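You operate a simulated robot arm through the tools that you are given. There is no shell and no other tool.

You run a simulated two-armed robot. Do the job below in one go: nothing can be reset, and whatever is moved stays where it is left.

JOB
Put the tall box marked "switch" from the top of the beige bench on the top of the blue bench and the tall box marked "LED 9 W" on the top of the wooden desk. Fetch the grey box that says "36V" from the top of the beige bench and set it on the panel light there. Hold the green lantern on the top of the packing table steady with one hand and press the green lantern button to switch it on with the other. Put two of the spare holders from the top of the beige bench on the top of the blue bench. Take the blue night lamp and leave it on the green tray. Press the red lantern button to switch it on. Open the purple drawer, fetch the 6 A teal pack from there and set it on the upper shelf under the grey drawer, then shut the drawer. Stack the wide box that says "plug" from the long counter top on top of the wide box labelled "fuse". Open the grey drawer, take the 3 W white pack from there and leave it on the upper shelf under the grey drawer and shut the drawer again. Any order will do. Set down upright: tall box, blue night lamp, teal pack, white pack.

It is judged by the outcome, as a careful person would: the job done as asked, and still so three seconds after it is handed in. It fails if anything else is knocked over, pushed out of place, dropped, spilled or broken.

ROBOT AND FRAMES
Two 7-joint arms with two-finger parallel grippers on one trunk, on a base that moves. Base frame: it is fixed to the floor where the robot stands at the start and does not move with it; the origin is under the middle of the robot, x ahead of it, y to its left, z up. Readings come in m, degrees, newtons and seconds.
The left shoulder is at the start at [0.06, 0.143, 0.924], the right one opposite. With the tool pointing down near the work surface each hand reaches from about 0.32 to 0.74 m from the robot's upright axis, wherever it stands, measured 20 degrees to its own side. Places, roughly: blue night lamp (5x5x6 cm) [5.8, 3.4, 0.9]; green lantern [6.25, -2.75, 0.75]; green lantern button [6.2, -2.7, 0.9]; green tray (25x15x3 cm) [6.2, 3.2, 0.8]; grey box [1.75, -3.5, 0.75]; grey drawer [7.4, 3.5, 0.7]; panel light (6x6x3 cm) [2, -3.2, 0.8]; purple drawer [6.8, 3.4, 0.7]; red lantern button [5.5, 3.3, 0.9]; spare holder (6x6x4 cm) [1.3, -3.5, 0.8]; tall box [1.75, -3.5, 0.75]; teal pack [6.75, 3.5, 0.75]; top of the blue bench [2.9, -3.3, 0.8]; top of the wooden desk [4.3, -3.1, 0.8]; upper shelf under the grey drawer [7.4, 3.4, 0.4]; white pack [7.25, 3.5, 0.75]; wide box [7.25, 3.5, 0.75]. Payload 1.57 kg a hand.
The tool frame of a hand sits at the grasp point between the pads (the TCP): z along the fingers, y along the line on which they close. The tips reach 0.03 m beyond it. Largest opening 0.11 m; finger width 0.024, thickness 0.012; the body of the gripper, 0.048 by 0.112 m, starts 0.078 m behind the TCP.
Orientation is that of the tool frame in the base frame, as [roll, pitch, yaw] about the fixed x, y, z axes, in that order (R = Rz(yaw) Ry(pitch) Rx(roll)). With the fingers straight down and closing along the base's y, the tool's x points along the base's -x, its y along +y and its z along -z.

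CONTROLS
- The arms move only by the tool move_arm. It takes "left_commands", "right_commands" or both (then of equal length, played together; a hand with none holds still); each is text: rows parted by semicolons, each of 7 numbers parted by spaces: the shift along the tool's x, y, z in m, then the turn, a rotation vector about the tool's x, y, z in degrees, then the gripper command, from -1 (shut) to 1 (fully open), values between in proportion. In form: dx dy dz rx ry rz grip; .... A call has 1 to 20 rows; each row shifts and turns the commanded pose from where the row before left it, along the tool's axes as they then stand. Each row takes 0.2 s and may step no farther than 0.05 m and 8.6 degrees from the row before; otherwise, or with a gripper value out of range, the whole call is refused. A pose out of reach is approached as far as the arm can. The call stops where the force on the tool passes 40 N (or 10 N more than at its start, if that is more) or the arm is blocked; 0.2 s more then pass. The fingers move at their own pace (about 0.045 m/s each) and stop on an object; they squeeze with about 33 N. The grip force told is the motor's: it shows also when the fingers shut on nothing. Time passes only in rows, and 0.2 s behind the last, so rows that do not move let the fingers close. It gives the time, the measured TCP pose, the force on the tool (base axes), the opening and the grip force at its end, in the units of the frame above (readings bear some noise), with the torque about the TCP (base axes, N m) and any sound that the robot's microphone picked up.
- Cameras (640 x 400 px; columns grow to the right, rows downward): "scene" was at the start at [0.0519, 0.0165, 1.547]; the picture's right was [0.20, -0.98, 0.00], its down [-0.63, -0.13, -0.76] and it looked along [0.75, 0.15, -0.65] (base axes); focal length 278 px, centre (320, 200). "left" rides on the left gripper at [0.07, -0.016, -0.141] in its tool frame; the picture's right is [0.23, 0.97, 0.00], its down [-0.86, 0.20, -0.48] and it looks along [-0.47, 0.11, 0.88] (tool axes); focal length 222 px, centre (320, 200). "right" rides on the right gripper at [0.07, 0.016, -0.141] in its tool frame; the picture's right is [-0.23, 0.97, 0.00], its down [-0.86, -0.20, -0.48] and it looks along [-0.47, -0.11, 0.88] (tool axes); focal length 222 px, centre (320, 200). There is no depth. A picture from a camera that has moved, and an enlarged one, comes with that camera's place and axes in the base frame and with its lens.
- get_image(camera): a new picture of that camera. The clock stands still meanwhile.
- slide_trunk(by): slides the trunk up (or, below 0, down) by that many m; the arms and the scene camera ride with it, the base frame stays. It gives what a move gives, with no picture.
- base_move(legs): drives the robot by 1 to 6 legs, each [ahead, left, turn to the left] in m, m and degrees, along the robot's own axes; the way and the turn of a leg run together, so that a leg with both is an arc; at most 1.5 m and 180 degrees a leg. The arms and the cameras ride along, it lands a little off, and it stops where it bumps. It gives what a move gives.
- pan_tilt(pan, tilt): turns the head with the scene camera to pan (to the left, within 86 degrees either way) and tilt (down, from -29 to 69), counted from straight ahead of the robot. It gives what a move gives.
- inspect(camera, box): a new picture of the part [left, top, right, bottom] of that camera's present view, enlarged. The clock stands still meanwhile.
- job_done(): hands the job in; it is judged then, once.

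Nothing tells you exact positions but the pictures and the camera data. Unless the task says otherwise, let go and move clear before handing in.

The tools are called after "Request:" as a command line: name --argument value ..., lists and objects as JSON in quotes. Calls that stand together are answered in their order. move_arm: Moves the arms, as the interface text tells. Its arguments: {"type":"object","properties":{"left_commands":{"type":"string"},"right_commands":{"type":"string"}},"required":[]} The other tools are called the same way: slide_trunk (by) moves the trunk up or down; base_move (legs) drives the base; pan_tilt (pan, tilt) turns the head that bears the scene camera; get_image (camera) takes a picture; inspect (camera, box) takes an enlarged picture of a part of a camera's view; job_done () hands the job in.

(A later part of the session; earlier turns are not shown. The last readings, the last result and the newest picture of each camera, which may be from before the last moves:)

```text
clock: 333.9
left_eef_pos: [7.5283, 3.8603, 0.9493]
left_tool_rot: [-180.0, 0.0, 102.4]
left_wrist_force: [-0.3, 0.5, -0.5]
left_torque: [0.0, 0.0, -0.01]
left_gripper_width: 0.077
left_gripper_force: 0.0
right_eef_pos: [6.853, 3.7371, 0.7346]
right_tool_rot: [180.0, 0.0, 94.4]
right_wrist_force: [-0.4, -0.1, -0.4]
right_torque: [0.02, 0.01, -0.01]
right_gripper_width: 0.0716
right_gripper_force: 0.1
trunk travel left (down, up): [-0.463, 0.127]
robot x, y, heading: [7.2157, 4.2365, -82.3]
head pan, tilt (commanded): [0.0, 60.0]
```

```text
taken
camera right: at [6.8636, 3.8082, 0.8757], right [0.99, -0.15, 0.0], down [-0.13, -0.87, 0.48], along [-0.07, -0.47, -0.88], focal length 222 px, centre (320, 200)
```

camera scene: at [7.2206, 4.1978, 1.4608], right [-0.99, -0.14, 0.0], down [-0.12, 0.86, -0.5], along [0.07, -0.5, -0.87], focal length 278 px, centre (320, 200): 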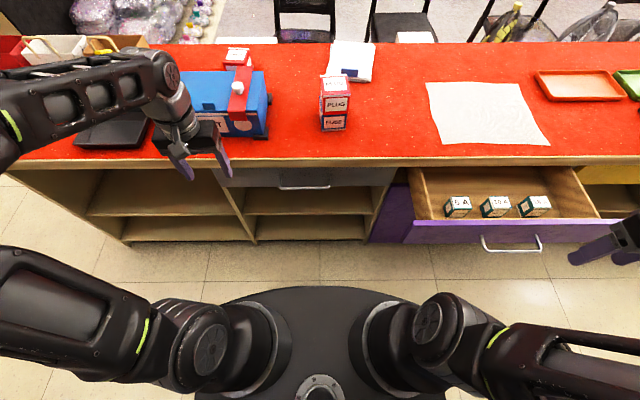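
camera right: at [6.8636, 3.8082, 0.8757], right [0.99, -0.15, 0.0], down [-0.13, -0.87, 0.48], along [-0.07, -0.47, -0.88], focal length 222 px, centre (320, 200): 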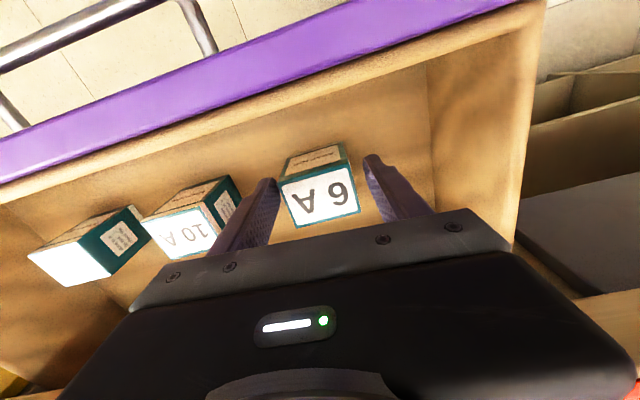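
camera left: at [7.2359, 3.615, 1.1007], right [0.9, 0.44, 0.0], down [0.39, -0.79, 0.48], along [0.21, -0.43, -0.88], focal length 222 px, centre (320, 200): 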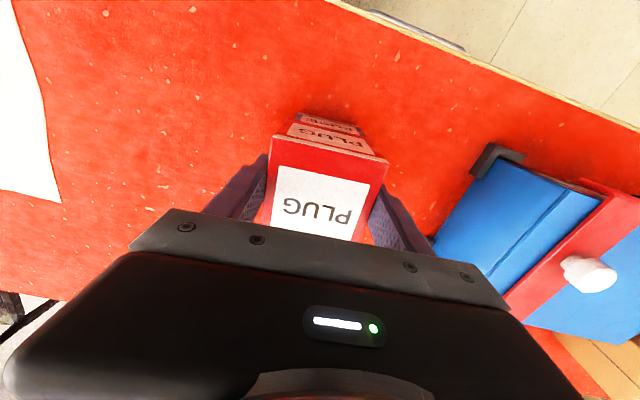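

Before grasping, I want to know the shelf geometry, because the pack must be held at the angle I will use to insert it. I raise the right hand clear and tilt the left hand forward to look into the shelf under the grey drawer.

Request:
move_arm --right_commands "0 0 -0.04 0 0 0 0.3; 0 0 -0.045 0 0 0 0.3; 0 0 -0.045 0 0 0 0.3; 0 0 -0.03 0 0 0 0.3; 0 0 0 0 0 0 0.3; 0 0 0 0 0 0 0.3; 0 0 0 0 0 0 0.3; 0 0 0 0 0 0 0.3" --left_commands "0.02 -0.03 0 0 0 4.4 0.4; 0.02 -0.03 0 0 -8.3 0 0.4; 0 -0.03 0 0 -8.3 0 0.4; 0 -0.03 0 0 -8.3 0 0.4; 0 -0.03 0 0 -8.3 0 0.4; 0 0 0 0 -8.3 0 0.4; 0 0 0 0 -8.3 0 0.4; 0 0 0 0 0 0 0.4"

Request:
get_image --camera "left"

Request:
get_image --camera "scene"

```text
clock: 335.6
left_eef_pos: [7.3483, 3.821, 0.9858]
left_tool_rot: [179.9, 49.6, 98.0]
left_wrist_force: [0.1, -0.3, 0.5]
left_torque: [0.0, 0.02, 0.02]
left_gripper_width: 0.0768
left_gripper_force: 0.1
left hand out of reach, approached as far as the arm can: row 5, 6, 7
right_eef_pos: [6.8547, 3.7388, 0.8971]
right_tool_rot: [180.0, -0.1, 94.3]
right_wrist_force: [0.1, 0.1, 0.2]
right_torque: [-0.01, 0.02, 0.0]
right_gripper_width: 0.0715
right_gripper_force: 0.2
trunk travel left (down, up): [-0.463, 0.127]
robot x, y, heading: [7.2182, 4.2388, -82.0]
head pan, tilt (commanded): [0.0, 60.0]
```

```text
taken
camera left: at [7.3102, 3.9712, 1.025], right [0.94, 0.28, -0.17], down [0.22, -0.16, 0.96], along [0.24, -0.95, -0.21], focal length 222 px, centre (320, 200)
```

left: 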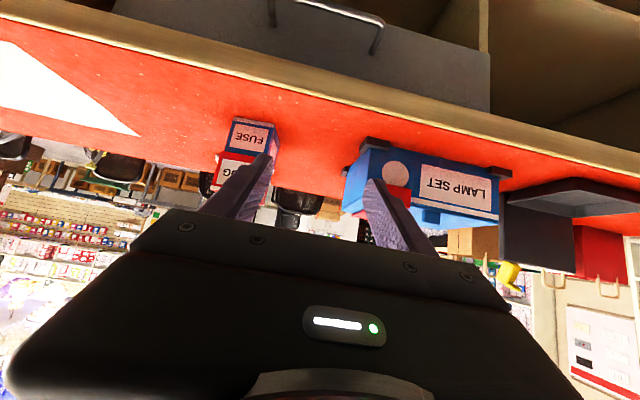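

```text
taken
camera scene: at [7.2207, 4.198, 1.4608], right [-0.99, -0.14, 0.0], down [-0.12, 0.86, -0.5], along [0.07, -0.5, -0.87], focal length 278 px, centre (320, 200)
```

scene: 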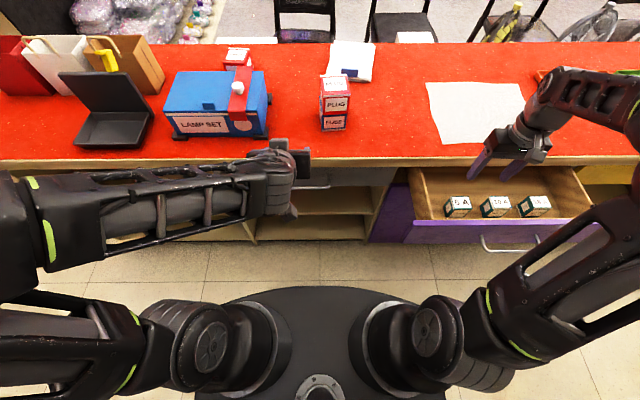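

Request:
move_arm --left_commands "0.0305 0.01 0.0259 0 0 0 0.4; 0.0305 0.01 0.0259 0 0 0 0.4; 0.0305 0.01 0.0259 0 0 0 0.4; 0.0305 0.01 0.0259 0 0 0 0.4; 0.0305 0.01 0.0259 0 0 0 0.4; 0.0305 0.01 0.0259 0 0 0 0.4; 0 0 0 0 0 0 0.4"

Request:
get_image --camera "left"

```text
clock: 337.2
left_eef_pos: [7.3869, 3.7791, 0.7614]
left_tool_rot: [179.9, 49.7, 98.1]
left_wrist_force: [-0.1, -1.0, -0.1]
left_torque: [-0.01, 0.02, -0.03]
left_gripper_width: 0.077
left_gripper_force: 0.1
left hand out of reach, approached as far as the arm can: row 1, 2, 3, 4
right_eef_pos: [6.855, 3.7375, 0.8963]
right_tool_rot: [-180.0, 0.2, 94.3]
right_wrist_force: [-1.0, 0.5, 0.4]
right_torque: [0.0, 0.01, -0.01]
right_gripper_width: 0.0718
right_gripper_force: 0.1
trunk travel left (down, up): [-0.463, 0.127]
robot x, y, heading: [7.2159, 4.237, -82.1]
head pan, tilt (commanded): [0.0, 60.0]
```

```text
taken
camera left: at [7.3489, 3.9282, 0.801], right [0.94, 0.28, -0.17], down [0.22, -0.16, 0.96], along [0.24, -0.95, -0.21], focal length 222 px, centre (320, 200)
```

left: 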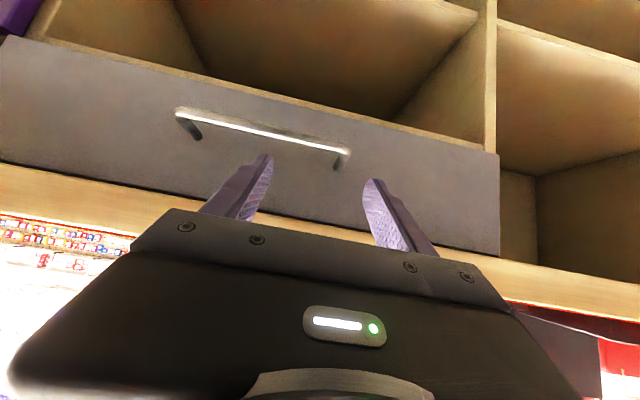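

Request:
move_arm --left_commands "0.0435 -0.02 0.0106 0 0 0 0.4; 0.0435 -0.02 0.0106 0 0 0 0.4; 0.0435 -0.02 0.0106 0 0 0 0.4; 0 0 0 0 0 0 0.4"

Request:
get_image --camera "left"

```text
clock: 338.2
left_eef_pos: [7.3177, 3.831, 0.6372]
left_tool_rot: [179.8, 49.8, 98.0]
left_wrist_force: [0.7, -0.1, 0.4]
left_torque: [-0.01, 0.01, 0.02]
left_gripper_width: 0.0768
left_gripper_force: 0.0
right_eef_pos: [6.8546, 3.7379, 0.8962]
right_tool_rot: [-180.0, 0.0, 94.5]
right_wrist_force: [-0.6, -0.5, 0.0]
right_torque: [0.01, -0.01, -0.02]
right_gripper_width: 0.0717
right_gripper_force: 0.1
trunk travel left (down, up): [-0.463, 0.127]
robot x, y, heading: [7.2171, 4.2368, -82.2]
head pan, tilt (commanded): [0.0, 60.0]
```

```text
taken
camera left: at [7.2812, 3.9803, 0.678], right [0.94, 0.28, -0.17], down [0.22, -0.16, 0.96], along [0.24, -0.95, -0.21], focal length 222 px, centre (320, 200)
```

left: 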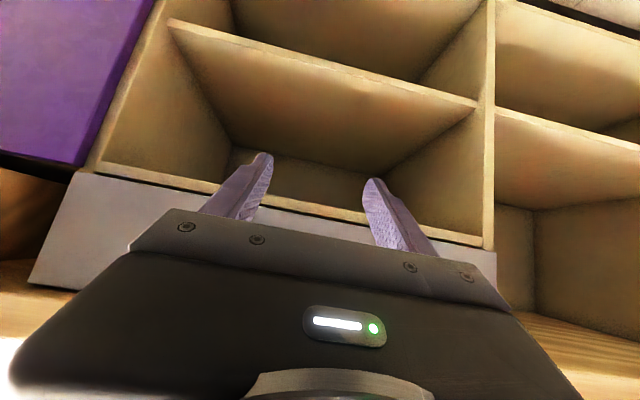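

Now the shelf geometry is clear: upper shelf floor at z≈0.405, x 7.10–7.57, grey drawer bottom at z≈0.645. I'll grasp the 6 A pack with the tool tilted ~33° so it can go in upright. Tilting the right hand now.

Request:
move_arm --right_commands "0 0 0 0 -8.25 0 0.3; 0 0 0 0 -8.25 0 0.3; 0 0 0 0 -8.25 0 0.3; 0 0 0 0 -8.25 0 0.3; 0.0309 -0.0005 0.0149 0 0 0 0.3; 0.0309 -0.0005 0.0149 0 0 0 0.3; 0.0309 -0.0005 0.0149 0 0 0 0.3; 0 0 0 0 0 0 0.3"

Request:
get_image --camera "right"

Request:
inspect --camera "scene" --box '[400, 150, 600, 270]'

```text
clock: 340.1
left_eef_pos: [7.3192, 3.8304, 0.6392]
left_tool_rot: [179.9, 49.8, 98.1]
left_wrist_force: [0.6, -0.6, -0.1]
left_torque: [0.01, -0.02, -0.01]
left_gripper_width: 0.0769
left_gripper_force: 0.1
right_eef_pos: [6.8491, 3.7906, 0.8074]
right_tool_rot: [-180.0, 32.9, 94.4]
right_wrist_force: [-0.1, -0.6, 0.8]
right_torque: [0.0, -0.02, 0.01]
right_gripper_width: 0.0716
right_gripper_force: 0.0
trunk travel left (down, up): [-0.463, 0.127]
robot x, y, heading: [7.2171, 4.2351, -82.6]
head pan, tilt (commanded): [0.0, 60.0]
```

```text
taken
camera right: at [6.8545, 3.9272, 0.8879], right [0.99, -0.12, 0.12], down [-0.16, -0.47, 0.87], along [-0.04, -0.87, -0.48], focal length 222 px, centre (320, 200)
```

right: 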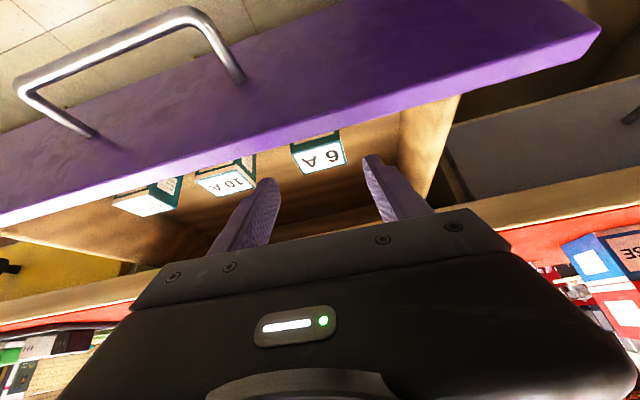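

```text
3.20 times, centred on (500, 210) of scene
camera zoom: at [7.2206, 4.1977, 1.4608], right [-0.99, -0.14, 0.0], down [-0.12, 0.86, -0.5], along [0.07, -0.5, -0.87], focal length 889 px, centre (-256, 168)
```

zoom: 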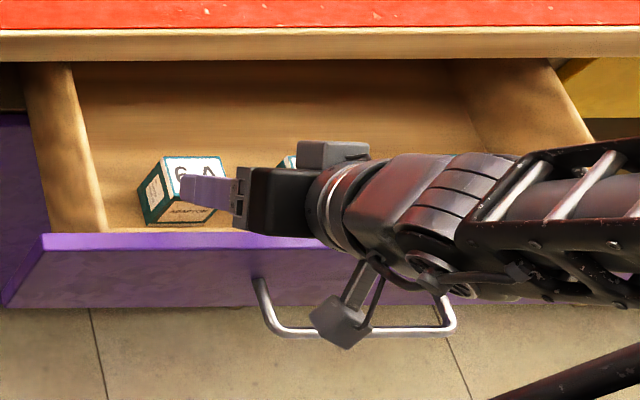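

Request:
move_arm --right_commands "0 0 0.035 0 0 0 0.3; 0 0 0.035 0 0 0 0.3; 0 0 0 0 0 0 0.3"

Request:
get_image --camera "right"

Request:
inspect --camera "scene" --box '[400, 150, 600, 270]'

```text
clock: 340.9
left_eef_pos: [7.3189, 3.8315, 0.6385]
left_tool_rot: [179.9, 49.9, 98.0]
left_wrist_force: [-0.5, -0.1, 0.2]
left_torque: [0.01, -0.01, 0.01]
left_gripper_width: 0.0773
left_gripper_force: 0.2
right_eef_pos: [6.8504, 3.7522, 0.7485]
right_tool_rot: [-180.0, 32.9, 94.4]
right_wrist_force: [-0.7, -0.4, -0.9]
right_torque: [-0.01, -0.01, 0.0]
right_gripper_width: 0.0716
right_gripper_force: 0.0
trunk travel left (down, up): [-0.463, 0.127]
robot x, y, heading: [7.2205, 4.2351, -82.0]
head pan, tilt (commanded): [0.0, 60.0]
```

```text
taken
camera right: at [6.8555, 3.8878, 0.8291], right [0.99, -0.12, 0.12], down [-0.16, -0.47, 0.87], along [-0.04, -0.87, -0.48], focal length 222 px, centre (320, 200)
```

right: 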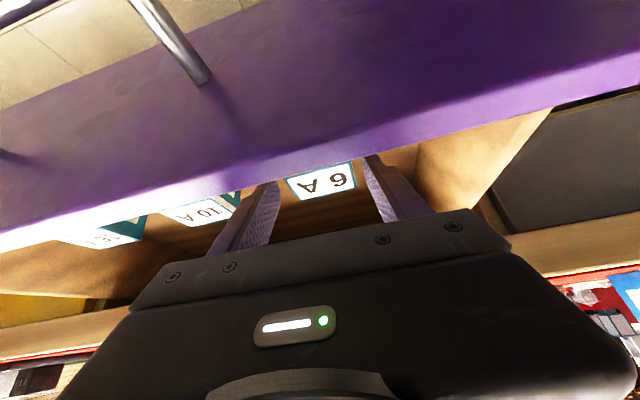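

```text
3.20 times, centred on (500, 210) of scene
camera zoom: at [7.2206, 4.1978, 1.4608], right [-0.99, -0.14, 0.0], down [-0.12, 0.86, -0.5], along [0.07, -0.5, -0.87], focal length 889 px, centre (-256, 168)
```

zoom: 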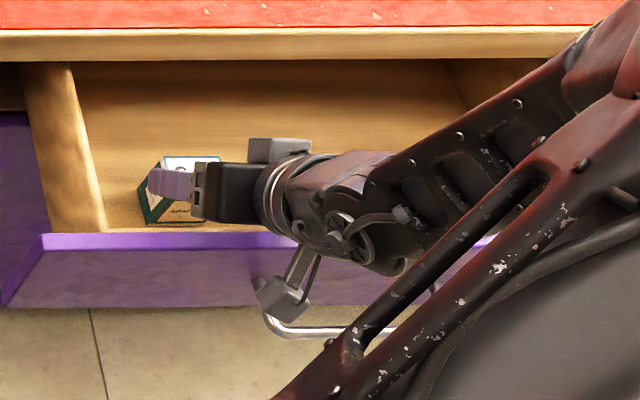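

Request:
move_arm --right_commands "0 0 0.02 0 0 0 0.3; 0 0 0.008 0 0 0 0.3; 0 0 0 0 0 0 0.3"

Request:
get_image --camera "right"

```text
clock: 341.6
left_eef_pos: [7.3184, 3.8316, 0.6391]
left_tool_rot: [179.9, 49.8, 98.0]
left_wrist_force: [0.2, 0.8, 0.3]
left_torque: [0.01, 0.0, -0.01]
left_gripper_width: 0.0768
left_gripper_force: 0.1
right_eef_pos: [6.8515, 3.7371, 0.7248]
right_tool_rot: [-180.0, 32.9, 94.4]
right_wrist_force: [0.0, 0.3, 0.4]
right_torque: [0.01, -0.01, -0.01]
right_gripper_width: 0.0716
right_gripper_force: 0.1
trunk travel left (down, up): [-0.463, 0.127]
robot x, y, heading: [7.2164, 4.2372, -82.3]
head pan, tilt (commanded): [0.0, 60.0]
```

```text
taken
camera right: at [6.8575, 3.8732, 0.8066], right [0.99, -0.12, 0.12], down [-0.16, -0.47, 0.87], along [-0.04, -0.88, -0.48], focal length 222 px, centre (320, 200)
```

right: 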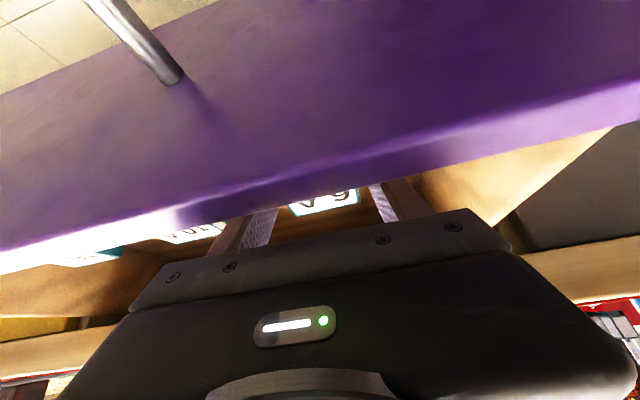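

Request:
move_arm --right_commands "0 0 0 0 0 0 0; 0 0 0 0 0 0 -0.4; 0 0 0 0 0 0 -1; 0 0 0 0 0 0 -1; 0 0 0 0 0 0 -1"

Request:
inspect --camera "scene" --box '[420, 180, 520, 250]'

```text
clock: 342.9
left_eef_pos: [7.3193, 3.8312, 0.6397]
left_tool_rot: [179.9, 49.8, 98.0]
left_wrist_force: [0.6, 0.6, 0.2]
left_torque: [-0.01, -0.03, -0.03]
left_gripper_width: 0.077
left_gripper_force: 0.1
right_eef_pos: [6.8526, 3.7371, 0.7263]
right_tool_rot: [-180.0, 33.0, 94.4]
right_wrist_force: [-0.5, 0.5, 1.4]
right_torque: [-0.04, 0.07, 0.06]
right_gripper_width: 0.0553
right_gripper_force: 33.1
trunk travel left (down, up): [-0.463, 0.127]
robot x, y, heading: [7.2158, 4.2341, -82.2]
head pan, tilt (commanded): [0.0, 60.0]
```

```text
5.71 times, centred on (470, 215) of scene
camera zoom: at [7.2206, 4.1977, 1.4608], right [-0.99, -0.14, 0.0], down [-0.12, 0.86, -0.5], along [0.07, -0.5, -0.87], focal length 1588 px, centre (-537, 114)
```

zoom: 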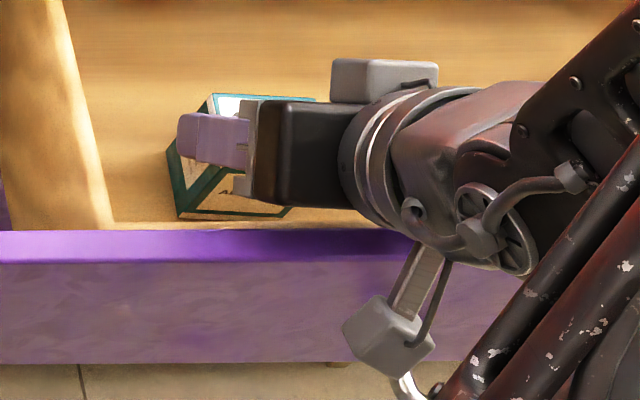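

The 6 A pack is gripped (5.5 cm). I lift it straight up out of the drawer and draw it back a little.

Request:
move_arm --right_commands "-0.0109 0 -0.0168 0 0 0 -1; -0.0218 0 -0.0336 0 0 0 -1; -0.0218 0 -0.0336 0 0 0 -1; -0.0218 0 -0.0336 0 0 0 -1; 0.0252 0 -0.0164 0 0 0 -1; 0.0336 0 -0.0218 0 0 0 -1; 0.0336 0 -0.0218 0 0 0 -1; 0 0 0 0 0 0 -1"

Request:
get_image --camera "scene"

Request:
get_image --camera "right"

```text
clock: 344.6
left_eef_pos: [7.3194, 3.8312, 0.6388]
left_tool_rot: [179.9, 49.8, 98.0]
left_wrist_force: [0.6, 0.0, 0.2]
left_torque: [0.0, -0.01, 0.03]
left_gripper_width: 0.077
left_gripper_force: 0.0
right_eef_pos: [6.8473, 3.8478, 0.8666]
right_tool_rot: [179.9, 33.0, 94.4]
right_wrist_force: [0.5, 0.0, -0.6]
right_torque: [0.02, 0.0, -0.01]
right_gripper_width: 0.0552
right_gripper_force: 32.7
trunk travel left (down, up): [-0.463, 0.127]
robot x, y, heading: [7.2159, 4.2359, -82.2]
head pan, tilt (commanded): [0.0, 60.0]
```

```text
taken
camera scene: at [7.2205, 4.1976, 1.4608], right [-0.99, -0.14, 0.0], down [-0.12, 0.86, -0.5], along [0.07, -0.5, -0.87], focal length 278 px, centre (320, 200)
```

scene: 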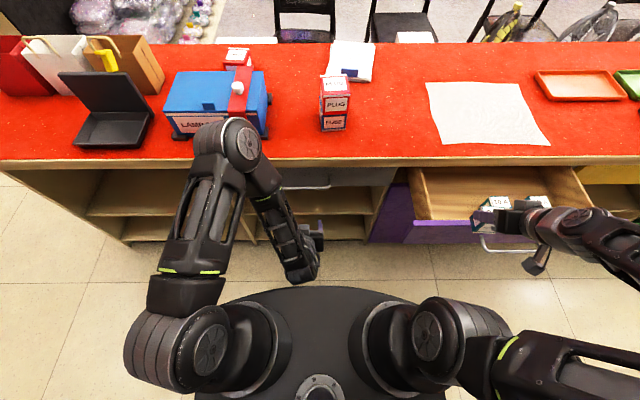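

```text
taken
camera right: at [6.852, 3.9846, 0.9484], right [0.99, -0.11, 0.12], down [-0.16, -0.47, 0.87], along [-0.04, -0.87, -0.48], focal length 222 px, centre (320, 200)
```

right: 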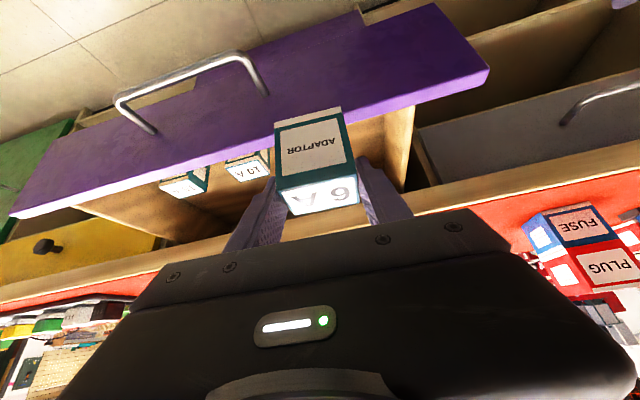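

The pack is upright in hand. I shift the base left 0.36 m so the right hand faces the shelf, away from the open drawer, then lower the trunk.

Request:
base_move --legs '[[0.0, 0.36, 0]]'

Request:
slide_trunk --by -0.22

Request:
get_image --camera "right"

Request:
get_image --camera "scene"

```text
clock: 347.0
left_eef_pos: [7.6761, 3.883, 0.6393]
left_tool_rot: [-180.0, 49.8, 98.4]
left_wrist_force: [-0.1, -0.3, -0.4]
left_torque: [0.02, 0.04, -0.01]
left_gripper_width: 0.0772
left_gripper_force: 0.0
right_eef_pos: [7.2049, 3.8947, 0.8686]
right_tool_rot: [179.9, 33.0, 94.8]
right_wrist_force: [-0.4, -0.5, 0.0]
right_torque: [0.01, 0.05, -0.03]
right_gripper_width: 0.0552
right_gripper_force: 33.1
trunk travel left (down, up): [-0.463, 0.127]
robot x, y, heading: [7.5701, 4.2871, -81.8]
head pan, tilt (commanded): [0.0, 60.0]
```

```text
clock: 349.3
left_eef_pos: [7.6767, 3.8818, 0.4189]
left_tool_rot: [179.9, 49.8, 98.4]
left_wrist_force: [-0.5, -0.3, -0.3]
left_torque: [0.0, -0.04, 0.0]
left_gripper_width: 0.0769
left_gripper_force: 0.0
right_eef_pos: [7.2037, 3.8945, 0.6476]
right_tool_rot: [180.0, 33.0, 94.8]
right_wrist_force: [-0.7, 0.3, -1.5]
right_torque: [0.02, -0.03, 0.0]
right_gripper_width: 0.0552
right_gripper_force: 32.6
trunk travel left (down, up): [-0.243, 0.347]
robot x, y, heading: [7.5742, 4.2841, -82.1]
head pan, tilt (commanded): [0.0, 60.0]
```

```text
taken
camera right: at [7.2088, 4.0318, 0.7285], right [0.99, -0.11, 0.12], down [-0.16, -0.47, 0.87], along [-0.04, -0.88, -0.48], focal length 222 px, centre (320, 200)
```

right: 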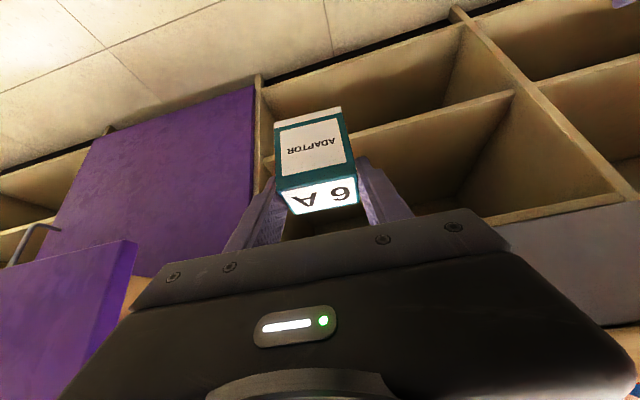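

```text
taken
camera scene: at [7.5758, 4.2478, 1.2408], right [-0.99, -0.14, 0.0], down [-0.12, 0.86, -0.5], along [0.07, -0.49, -0.87], focal length 278 px, centre (320, 200)
```

scene: 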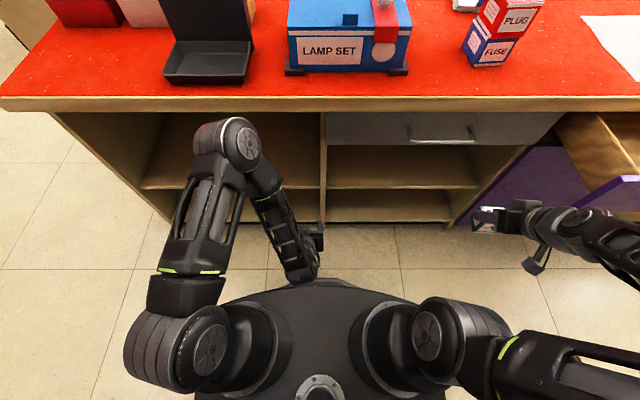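

I lower the pack to just above shelf level, still outside the shelf.

Request:
move_arm --right_commands "0.0207 0 0.0319 0 0 0 -1; 0.0207 0 0.0319 0 0 0 -1; 0.0207 0 0.0319 0 0 0 -1; 0.0207 0 0.0319 0 0 0 -1; 0.0163 0 0.0252 0 0 0 -1; 0 0 0 0 0 0 -1"

Request:
get_image --camera "right"

Request:
get_image --camera "scene"

```text
clock: 350.7
left_eef_pos: [7.6775, 3.8818, 0.4188]
left_tool_rot: [179.9, 49.9, 98.4]
left_wrist_force: [0.2, 0.4, -0.1]
left_torque: [0.0, 0.0, 0.01]
left_gripper_width: 0.077
left_gripper_force: 0.0
right_eef_pos: [7.2051, 3.8954, 0.465]
right_tool_rot: [-179.9, 33.1, 95.0]
right_wrist_force: [0.0, -0.4, -1.0]
right_torque: [-0.01, -0.01, -0.02]
right_gripper_width: 0.0554
right_gripper_force: 32.6
trunk travel left (down, up): [-0.243, 0.347]
robot x, y, heading: [7.5733, 4.284, -81.4]
head pan, tilt (commanded): [0.0, 60.0]
```

```text
taken
camera right: at [7.2094, 4.032, 0.5465], right [0.99, -0.11, 0.12], down [-0.16, -0.47, 0.87], along [-0.04, -0.88, -0.48], focal length 222 px, centre (320, 200)
```

right: 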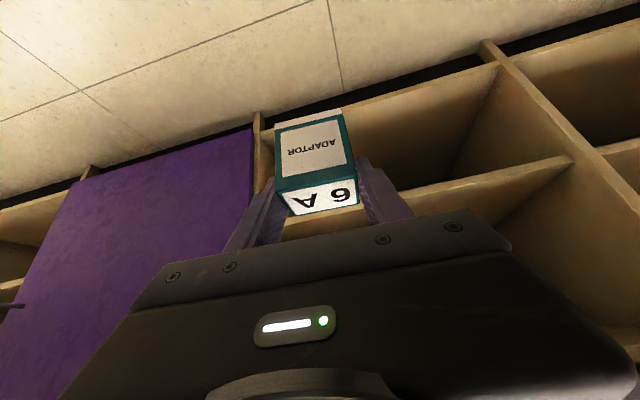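

```text
taken
camera scene: at [7.5757, 4.2477, 1.2408], right [-0.99, -0.14, 0.0], down [-0.12, 0.86, -0.5], along [0.07, -0.49, -0.87], focal length 278 px, centre (320, 200)
```

scene: 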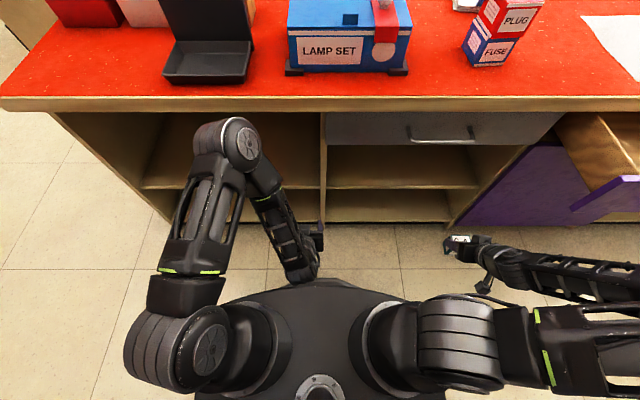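

Pack bottom is about 1 cm above the shelf board. I raise 1 cm and move straight in toward the shelf.

Request:
move_arm --right_commands "-0.0055 0 -0.0084 0 0 0 -1; -0.0327 -0.003 0.0213 0 0 0 -1; -0.0327 -0.003 0.0213 0 0 0 -1; -0.0327 -0.003 0.0213 0 0 0 -1; -0.0327 -0.003 0.0213 0 0 0 -1; 0 0 0 0 0 0 -1"

Request:
get_image --camera "right"

Request:
get_image --camera "left"

Request:
get_image --camera "scene"

```text
clock: 352.1
left_eef_pos: [7.6781, 3.8818, 0.4189]
left_tool_rot: [179.8, 49.8, 98.3]
left_wrist_force: [0.3, 0.0, -0.8]
left_torque: [-0.01, 0.04, -0.02]
left_gripper_width: 0.0768
left_gripper_force: 0.1
right_eef_pos: [7.2063, 3.7381, 0.4745]
right_tool_rot: [180.0, 33.0, 94.9]
right_wrist_force: [0.8, -0.8, -1.0]
right_torque: [0.02, -0.02, 0.03]
right_gripper_width: 0.0551
right_gripper_force: 33.2
trunk travel left (down, up): [-0.243, 0.347]
robot x, y, heading: [7.5722, 4.2844, -81.5]
head pan, tilt (commanded): [0.0, 60.0]
```

```text
taken
camera right: at [7.2097, 3.8745, 0.5551], right [0.99, -0.11, 0.12], down [-0.16, -0.47, 0.87], along [-0.04, -0.88, -0.48], focal length 222 px, centre (320, 200)
```

right: 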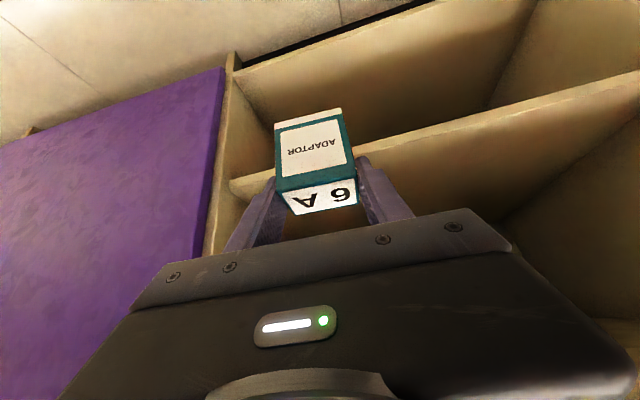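

```text
taken
camera left: at [7.638, 4.0307, 0.4584], right [0.94, 0.29, -0.17], down [0.22, -0.16, 0.96], along [0.25, -0.94, -0.21], focal length 222 px, centre (320, 200)
```

left: 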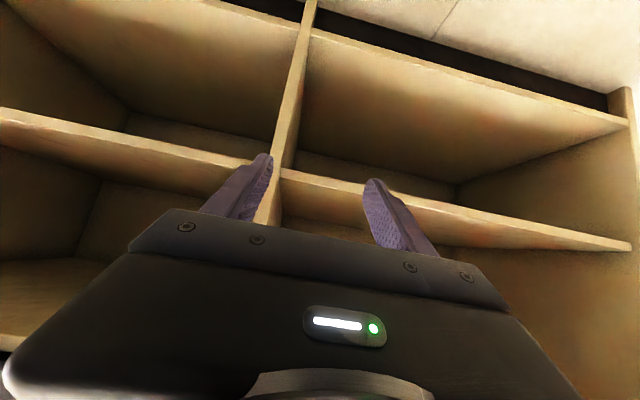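

```text
taken
camera scene: at [7.5758, 4.2476, 1.2408], right [-0.99, -0.14, 0.0], down [-0.12, 0.86, -0.5], along [0.07, -0.49, -0.87], focal length 278 px, centre (320, 200)
```

scene: 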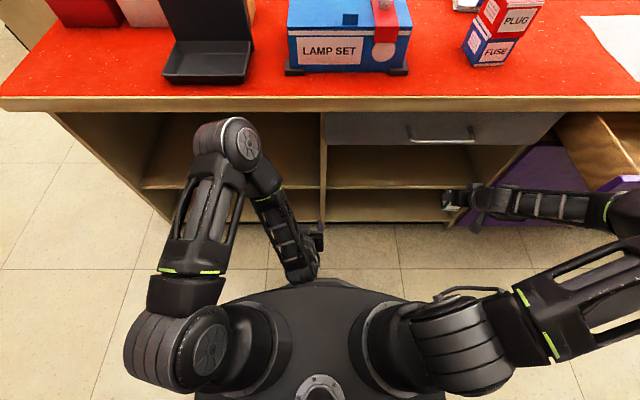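

Request:
move_arm --right_commands "-0.0327 -0.003 0.0213 0 0 0 -1; -0.0327 -0.003 0.0213 0 0 0 -1; -0.0327 -0.003 0.0213 0 0 0 -1; 0 0 0 0 0 0 -1"

Request:
get_image --camera "right"

Request:
inspect --camera "scene" --box '[380, 100, 580, 240]'

```text
clock: 353.1
left_eef_pos: [7.6761, 3.8817, 0.4195]
left_tool_rot: [179.9, 49.8, 98.3]
left_wrist_force: [-0.4, 0.4, 0.1]
left_torque: [0.01, -0.01, -0.02]
left_gripper_width: 0.077
left_gripper_force: 0.0
right_eef_pos: [7.2058, 3.622, 0.4767]
right_tool_rot: [-179.9, 33.0, 94.9]
right_wrist_force: [0.4, -1.1, -1.0]
right_torque: [-0.01, 0.01, -0.01]
right_gripper_width: 0.0552
right_gripper_force: 33.1
trunk travel left (down, up): [-0.243, 0.347]
robot x, y, heading: [7.5724, 4.2887, -81.8]
head pan, tilt (commanded): [0.0, 60.0]
```

```text
taken
camera right: at [7.2095, 3.7584, 0.5575], right [0.99, -0.11, 0.12], down [-0.16, -0.47, 0.87], along [-0.04, -0.87, -0.48], focal length 222 px, centre (320, 200)
```

right: 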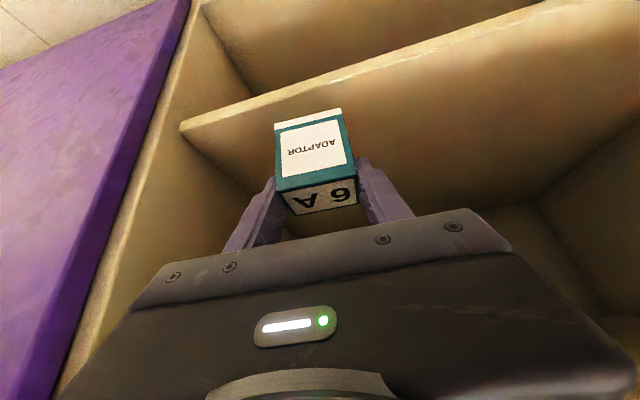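

```text
2.86 times, centred on (480, 170) of scene
camera zoom: at [7.5757, 4.2476, 1.2408], right [-0.99, -0.14, 0.0], down [-0.12, 0.86, -0.5], along [0.07, -0.49, -0.87], focal length 794 px, centre (-137, 286)
```

zoom: 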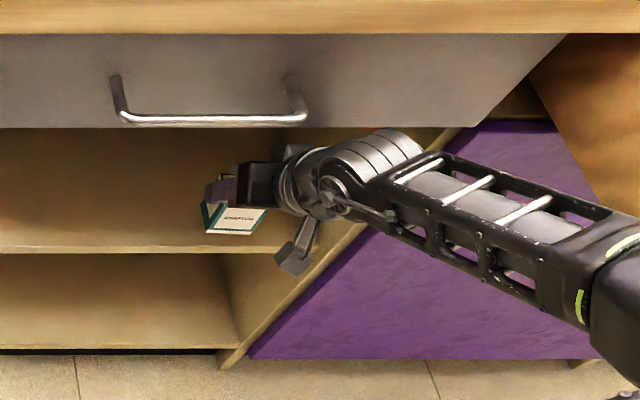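

The pack is over the shelf. I go 1.5 cm deeper and lower in small steps until contact.

Request:
move_arm --right_commands "-0.0126 0 0.0082 0 0 0 -1; 0.0055 0 0.0084 0 0 0 -1; 0 0 0 0 0 0 -1"

Request:
move_arm --right_commands "0.0027 0 0.0042 0 0 0 -1; 0 0 0 0 0 0 -1"

Request:
move_arm --right_commands "0.0027 0 0.0042 0 0 0 -1; 0 0 0 0 0 0 -1"

Request:
get_image --camera "right"

```text
clock: 353.9
left_eef_pos: [7.6769, 3.8815, 0.419]
left_tool_rot: [179.9, 49.8, 98.5]
left_wrist_force: [0.3, -0.2, -0.2]
left_torque: [0.01, 0.0, 0.03]
left_gripper_width: 0.077
left_gripper_force: 0.0
right_eef_pos: [7.2087, 3.6075, 0.4654]
right_tool_rot: [180.0, 33.1, 94.8]
right_wrist_force: [-0.3, 0.8, -0.6]
right_torque: [0.01, 0.06, -0.02]
right_gripper_width: 0.0555
right_gripper_force: 33.2
trunk travel left (down, up): [-0.243, 0.347]
robot x, y, heading: [7.5707, 4.2803, -81.9]
head pan, tilt (commanded): [0.0, 60.0]
```

```text
clock: 354.5
left_eef_pos: [7.678, 3.8818, 0.4193]
left_tool_rot: [179.9, 49.8, 98.4]
left_wrist_force: [-0.3, 0.4, 0.7]
left_torque: [-0.05, 0.0, -0.02]
left_gripper_width: 0.077
left_gripper_force: 0.1
right_eef_pos: [7.2076, 3.6066, 0.4597]
right_tool_rot: [-180.0, 33.0, 94.9]
right_wrist_force: [0.4, 0.1, -1.0]
right_torque: [0.01, -0.02, 0.0]
right_gripper_width: 0.0552
right_gripper_force: 33.3
trunk travel left (down, up): [-0.243, 0.347]
robot x, y, heading: [7.5731, 4.2853, -81.8]
head pan, tilt (commanded): [0.0, 60.0]
```

```text
clock: 355.1
left_eef_pos: [7.677, 3.8822, 0.4186]
left_tool_rot: [179.8, 49.8, 98.3]
left_wrist_force: [0.4, -0.3, -0.3]
left_torque: [0.05, 0.0, 0.01]
left_gripper_width: 0.0771
left_gripper_force: 0.0
right_eef_pos: [7.2082, 3.6074, 0.4556]
right_tool_rot: [-179.9, 33.0, 94.8]
right_wrist_force: [0.3, -0.2, -1.4]
right_torque: [0.04, -0.01, -0.02]
right_gripper_width: 0.0553
right_gripper_force: 33.0
trunk travel left (down, up): [-0.243, 0.347]
robot x, y, heading: [7.5729, 4.2851, -81.8]
head pan, tilt (commanded): [0.0, 60.0]
```

```text
taken
camera right: at [7.2124, 3.7437, 0.5358], right [0.99, -0.11, 0.12], down [-0.16, -0.47, 0.87], along [-0.04, -0.87, -0.48], focal length 222 px, centre (320, 200)
```

right: 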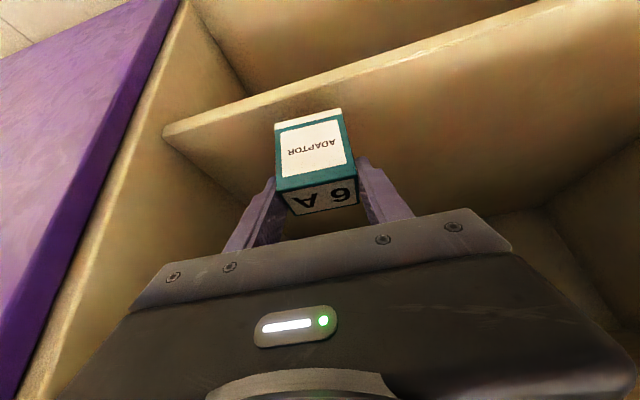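

Request:
move_arm --right_commands "0.0022 0 0.0034 0 0 0 -1; 0 0 0 0 0 0 -1"

Request:
move_arm --right_commands "0.0022 0 0.0034 0 0 0 -1; 0 0 0 0 0 0 -1"

Request:
move_arm --right_commands "0.0022 0 0.0034 0 0 0 -1; 0 0 0 0 0 0 -1"

```text
clock: 355.7
left_eef_pos: [7.6764, 3.8819, 0.4196]
left_tool_rot: [179.9, 49.8, 98.3]
left_wrist_force: [-0.5, 0.1, -0.5]
left_torque: [-0.01, -0.02, -0.03]
left_gripper_width: 0.077
left_gripper_force: 0.0
right_eef_pos: [7.208, 3.6071, 0.45]
right_tool_rot: [-179.9, 33.0, 94.7]
right_wrist_force: [1.0, -0.3, 0.6]
right_torque: [-0.01, 0.0, 0.01]
right_gripper_width: 0.0552
right_gripper_force: 32.7
trunk travel left (down, up): [-0.243, 0.347]
robot x, y, heading: [7.571, 4.2838, -81.7]
head pan, tilt (commanded): [0.0, 60.0]
```

```text
clock: 356.3
left_eef_pos: [7.6761, 3.8821, 0.4193]
left_tool_rot: [180.0, 49.8, 98.3]
left_wrist_force: [0.5, -0.9, -0.2]
left_torque: [0.01, 0.0, 0.02]
left_gripper_width: 0.077
left_gripper_force: 0.0
right_eef_pos: [7.2082, 3.6079, 0.4468]
right_tool_rot: [-179.9, 33.0, 94.8]
right_wrist_force: [-0.1, -1.3, -1.5]
right_torque: [-0.01, 0.02, -0.01]
right_gripper_width: 0.0553
right_gripper_force: 33.5
trunk travel left (down, up): [-0.243, 0.347]
robot x, y, heading: [7.573, 4.2861, -81.9]
head pan, tilt (commanded): [0.0, 60.0]
```

```text
clock: 356.9
left_eef_pos: [7.6767, 3.8819, 0.4191]
left_tool_rot: [179.9, 49.7, 98.4]
left_wrist_force: [0.2, -0.4, 0.6]
left_torque: [-0.04, 0.0, 0.01]
left_gripper_width: 0.0766
left_gripper_force: 0.0
right_eef_pos: [7.2087, 3.6076, 0.4417]
right_tool_rot: [180.0, 33.0, 94.9]
right_wrist_force: [-0.6, 0.0, -0.2]
right_torque: [0.01, 0.02, 0.03]
right_gripper_width: 0.055
right_gripper_force: 33.1
trunk travel left (down, up): [-0.243, 0.347]
robot x, y, heading: [7.573, 4.2841, -81.7]
head pan, tilt (commanded): [0.0, 60.0]
```

Request:
move_arm --right_commands "0.0016 0 0.0025 0 0 0 -1; 0 0 0 0 0 0 -1"

Request:
move_arm --right_commands "0.0016 0 0.0025 0 0 0 -1; 0 0 0 0 0 0 -1"

Request:
get_image --camera "right"

Request:
inspect --camera "scene" --box '[400, 130, 520, 220]'

```text
clock: 357.5
left_eef_pos: [7.6774, 3.8819, 0.4185]
left_tool_rot: [179.9, 49.9, 98.4]
left_wrist_force: [0.4, 0.7, 0.1]
left_torque: [0.03, 0.0, 0.02]
left_gripper_width: 0.0767
left_gripper_force: 0.1
right_eef_pos: [7.2085, 3.6058, 0.4404]
right_tool_rot: [179.9, 33.0, 94.8]
right_wrist_force: [-0.4, 0.1, -1.2]
right_torque: [0.01, -0.02, -0.02]
right_gripper_width: 0.0555
right_gripper_force: 32.6
trunk travel left (down, up): [-0.243, 0.347]
robot x, y, heading: [7.5693, 4.2841, -81.8]
head pan, tilt (commanded): [0.0, 60.0]
```

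```text
clock: 358.1
left_eef_pos: [7.6769, 3.8821, 0.4184]
left_tool_rot: [179.9, 49.7, 98.4]
left_wrist_force: [-0.3, 0.8, -0.6]
left_torque: [0.0, 0.05, -0.02]
left_gripper_width: 0.077
left_gripper_force: 0.0
right_eef_pos: [7.2078, 3.6063, 0.437]
right_tool_rot: [180.0, 33.0, 94.9]
right_wrist_force: [0.7, -0.4, -0.8]
right_torque: [0.02, -0.01, -0.02]
right_gripper_width: 0.0553
right_gripper_force: 33.4
trunk travel left (down, up): [-0.243, 0.347]
robot x, y, heading: [7.5717, 4.2848, -81.9]
head pan, tilt (commanded): [0.0, 60.0]
```

```text
taken
camera right: at [7.2122, 3.743, 0.5179], right [0.99, -0.11, 0.12], down [-0.16, -0.47, 0.87], along [-0.04, -0.87, -0.48], focal length 222 px, centre (320, 200)
```

right: 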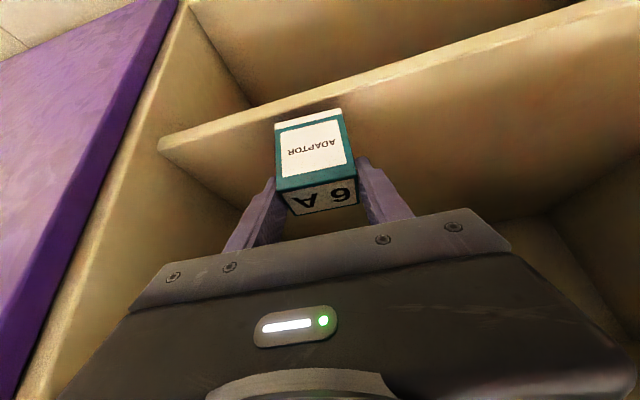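

```text
4.44 times, centred on (460, 175) of scene
camera zoom: at [7.5758, 4.2477, 1.2408], right [-0.99, -0.14, 0.0], down [-0.12, 0.86, -0.5], along [0.07, -0.49, -0.87], focal length 1235 px, centre (-302, 311)
```

zoom: 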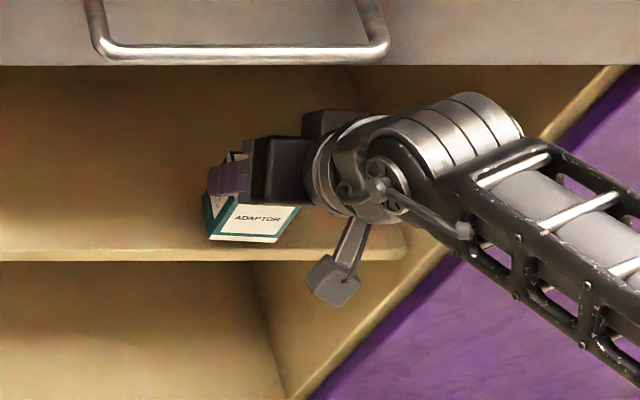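

Request:
move_arm --right_commands "0.0016 0 0.0025 0 0 0 -1; 0 0 0 0 0 0 -1"

Request:
move_arm --right_commands "0.0016 0 0.0025 0 0 0 -1; 0 0 0 0 0 0 -1"

Request:
move_arm --right_commands "0.0016 0 0.0025 0 0 0 -1; 0 0 0 0 0 0 -1"

```text
clock: 358.7
left_eef_pos: [7.6769, 3.8822, 0.4195]
left_tool_rot: [179.8, 49.8, 98.4]
left_wrist_force: [-0.7, 0.4, 0.3]
left_torque: [0.01, -0.01, 0.0]
left_gripper_width: 0.0772
left_gripper_force: 0.0
right_eef_pos: [7.2078, 3.6079, 0.4345]
right_tool_rot: [180.0, 33.0, 94.7]
right_wrist_force: [0.6, -0.4, -0.6]
right_torque: [0.03, 0.06, 0.01]
right_gripper_width: 0.0554
right_gripper_force: 33.7
trunk travel left (down, up): [-0.243, 0.347]
robot x, y, heading: [7.5707, 4.2854, -82.1]
head pan, tilt (commanded): [0.0, 60.0]
```

```text
clock: 359.3
left_eef_pos: [7.6767, 3.8824, 0.4181]
left_tool_rot: [179.9, 49.8, 98.3]
left_wrist_force: [0.0, -0.4, -0.5]
left_torque: [0.03, 0.0, -0.03]
left_gripper_width: 0.077
left_gripper_force: 0.2
right_eef_pos: [7.2084, 3.6072, 0.4315]
right_tool_rot: [-180.0, 33.0, 94.9]
right_wrist_force: [0.7, 0.0, -0.8]
right_torque: [0.04, -0.02, -0.03]
right_gripper_width: 0.0552
right_gripper_force: 32.7
trunk travel left (down, up): [-0.243, 0.347]
robot x, y, heading: [7.5697, 4.2831, -81.8]
head pan, tilt (commanded): [0.0, 60.0]
```

```text
clock: 359.9
left_eef_pos: [7.6767, 3.882, 0.4184]
left_tool_rot: [179.8, 49.8, 98.3]
left_wrist_force: [-0.6, 0.3, 0.7]
left_torque: [0.0, 0.02, -0.01]
left_gripper_width: 0.0771
left_gripper_force: 0.0
right_eef_pos: [7.2069, 3.6069, 0.4281]
right_tool_rot: [-180.0, 33.0, 94.9]
right_wrist_force: [-0.1, 0.9, -0.2]
right_torque: [0.0, 0.0, 0.05]
right_gripper_width: 0.0553
right_gripper_force: 32.9
trunk travel left (down, up): [-0.243, 0.347]
robot x, y, heading: [7.5713, 4.2846, -81.9]
head pan, tilt (commanded): [0.0, 60.0]
```

Request:
move_arm --right_commands "0.0022 0 0.0034 0 0 0 -1; 0 0 0 0 0 0 -1"

Request:
move_arm --right_commands "0.0022 0 0.0034 0 0 0 -1; 0 0 0 0 0 0 -1"

Request:
get_image --camera "right"

```text
clock: 360.5
left_eef_pos: [7.6765, 3.8824, 0.4186]
left_tool_rot: [180.0, 49.8, 98.3]
left_wrist_force: [-1.0, 0.8, -0.7]
left_torque: [-0.01, 0.01, -0.02]
left_gripper_width: 0.0772
left_gripper_force: 0.1
right_eef_pos: [7.2096, 3.606, 0.426]
right_tool_rot: [-179.9, 33.1, 95.0]
right_wrist_force: [0.4, 2.9, 8.0]
right_torque: [0.26, 0.06, -0.03]
right_gripper_width: 0.0553
right_gripper_force: 33.5
trunk travel left (down, up): [-0.243, 0.347]
robot x, y, heading: [7.5715, 4.2855, -81.7]
head pan, tilt (commanded): [0.0, 60.0]
```

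```text
clock: 361.1
left_eef_pos: [7.6765, 3.8825, 0.4202]
left_tool_rot: [-180.0, 49.9, 98.5]
left_wrist_force: [0.5, -0.6, 1.0]
left_torque: [0.0, 0.0, -0.01]
left_gripper_width: 0.0772
left_gripper_force: 0.1
right_eef_pos: [7.2077, 3.6052, 0.4246]
right_tool_rot: [-179.9, 33.4, 94.9]
right_wrist_force: [-2.3, 7.7, 31.4]
right_torque: [0.75, 0.01, -0.01]
right_gripper_width: 0.0552
right_gripper_force: 33.4
trunk travel left (down, up): [-0.243, 0.347]
robot x, y, heading: [7.5731, 4.2829, -81.9]
head pan, tilt (commanded): [0.0, 60.0]
```

```text
taken
camera right: at [7.212, 3.743, 0.5052], right [0.99, -0.11, 0.12], down [-0.16, -0.47, 0.87], along [-0.04, -0.88, -0.48], focal length 222 px, centre (320, 200)
```

right: 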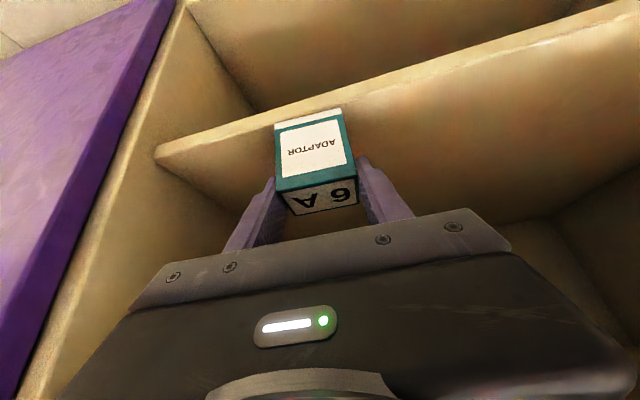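

The pack rests on the shelf. I relieve pressure, open slightly, and retreat straight back horizontally.

Request:
move_arm --right_commands "-0.0025 0 -0.0038 0 0 0 -1; 0 0 0 0 0 0 0.1; 0 0 0 0 0 0 0.3; 0 0 0 0 0 0 0.3; 0.0168 0 -0.0109 0 0 0 0.3; 0.0336 0 -0.0218 0 0 0 0.3; 0.0336 0 -0.0218 0 0 0 0.3; 0.0336 0 -0.0218 0 0 0 0.3; 0.0336 0 -0.0218 0 0 0 0.3; 0 0 0 0 0 0 0.3"

Request:
get_image --camera "right"

Request:
inspect --camera "scene" --box '[380, 100, 580, 240]'

```text
clock: 363.3
left_eef_pos: [7.6767, 3.8822, 0.4192]
left_tool_rot: [180.0, 49.8, 98.4]
left_wrist_force: [0.2, 0.8, -0.3]
left_torque: [0.0, -0.04, 0.01]
left_gripper_width: 0.0771
left_gripper_force: 0.0
right_eef_pos: [7.1933, 3.788, 0.426]
right_tool_rot: [-179.9, 33.0, 94.8]
right_wrist_force: [-0.2, 0.6, 0.6]
right_torque: [-0.02, 0.0, 0.0]
right_gripper_width: 0.0714
right_gripper_force: 0.1
trunk travel left (down, up): [-0.243, 0.347]
robot x, y, heading: [7.5693, 4.2867, -82.1]
head pan, tilt (commanded): [0.0, 60.0]
```

```text
taken
camera right: at [7.1978, 3.9237, 0.5074], right [0.99, -0.11, 0.12], down [-0.16, -0.47, 0.87], along [-0.03, -0.88, -0.48], focal length 222 px, centre (320, 200)
```

right: 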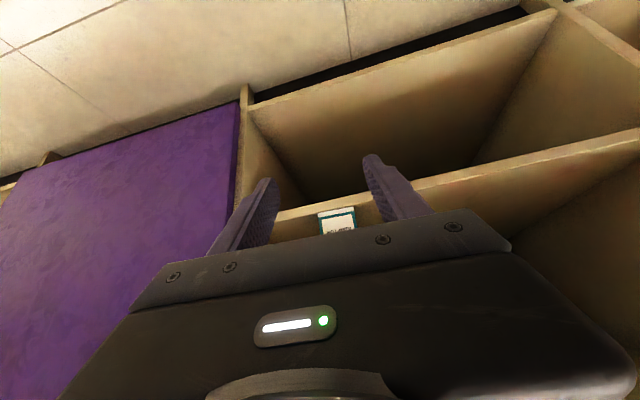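

```text
2.86 times, centred on (480, 170) of scene
camera zoom: at [7.5758, 4.2479, 1.2408], right [-0.99, -0.14, 0.0], down [-0.12, 0.86, -0.5], along [0.07, -0.49, -0.87], focal length 794 px, centre (-137, 286)
```

zoom: 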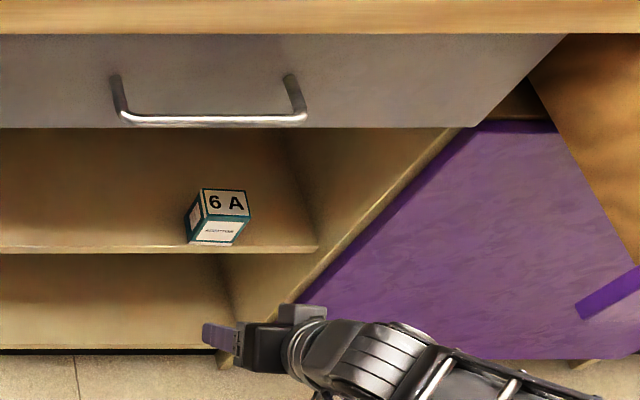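

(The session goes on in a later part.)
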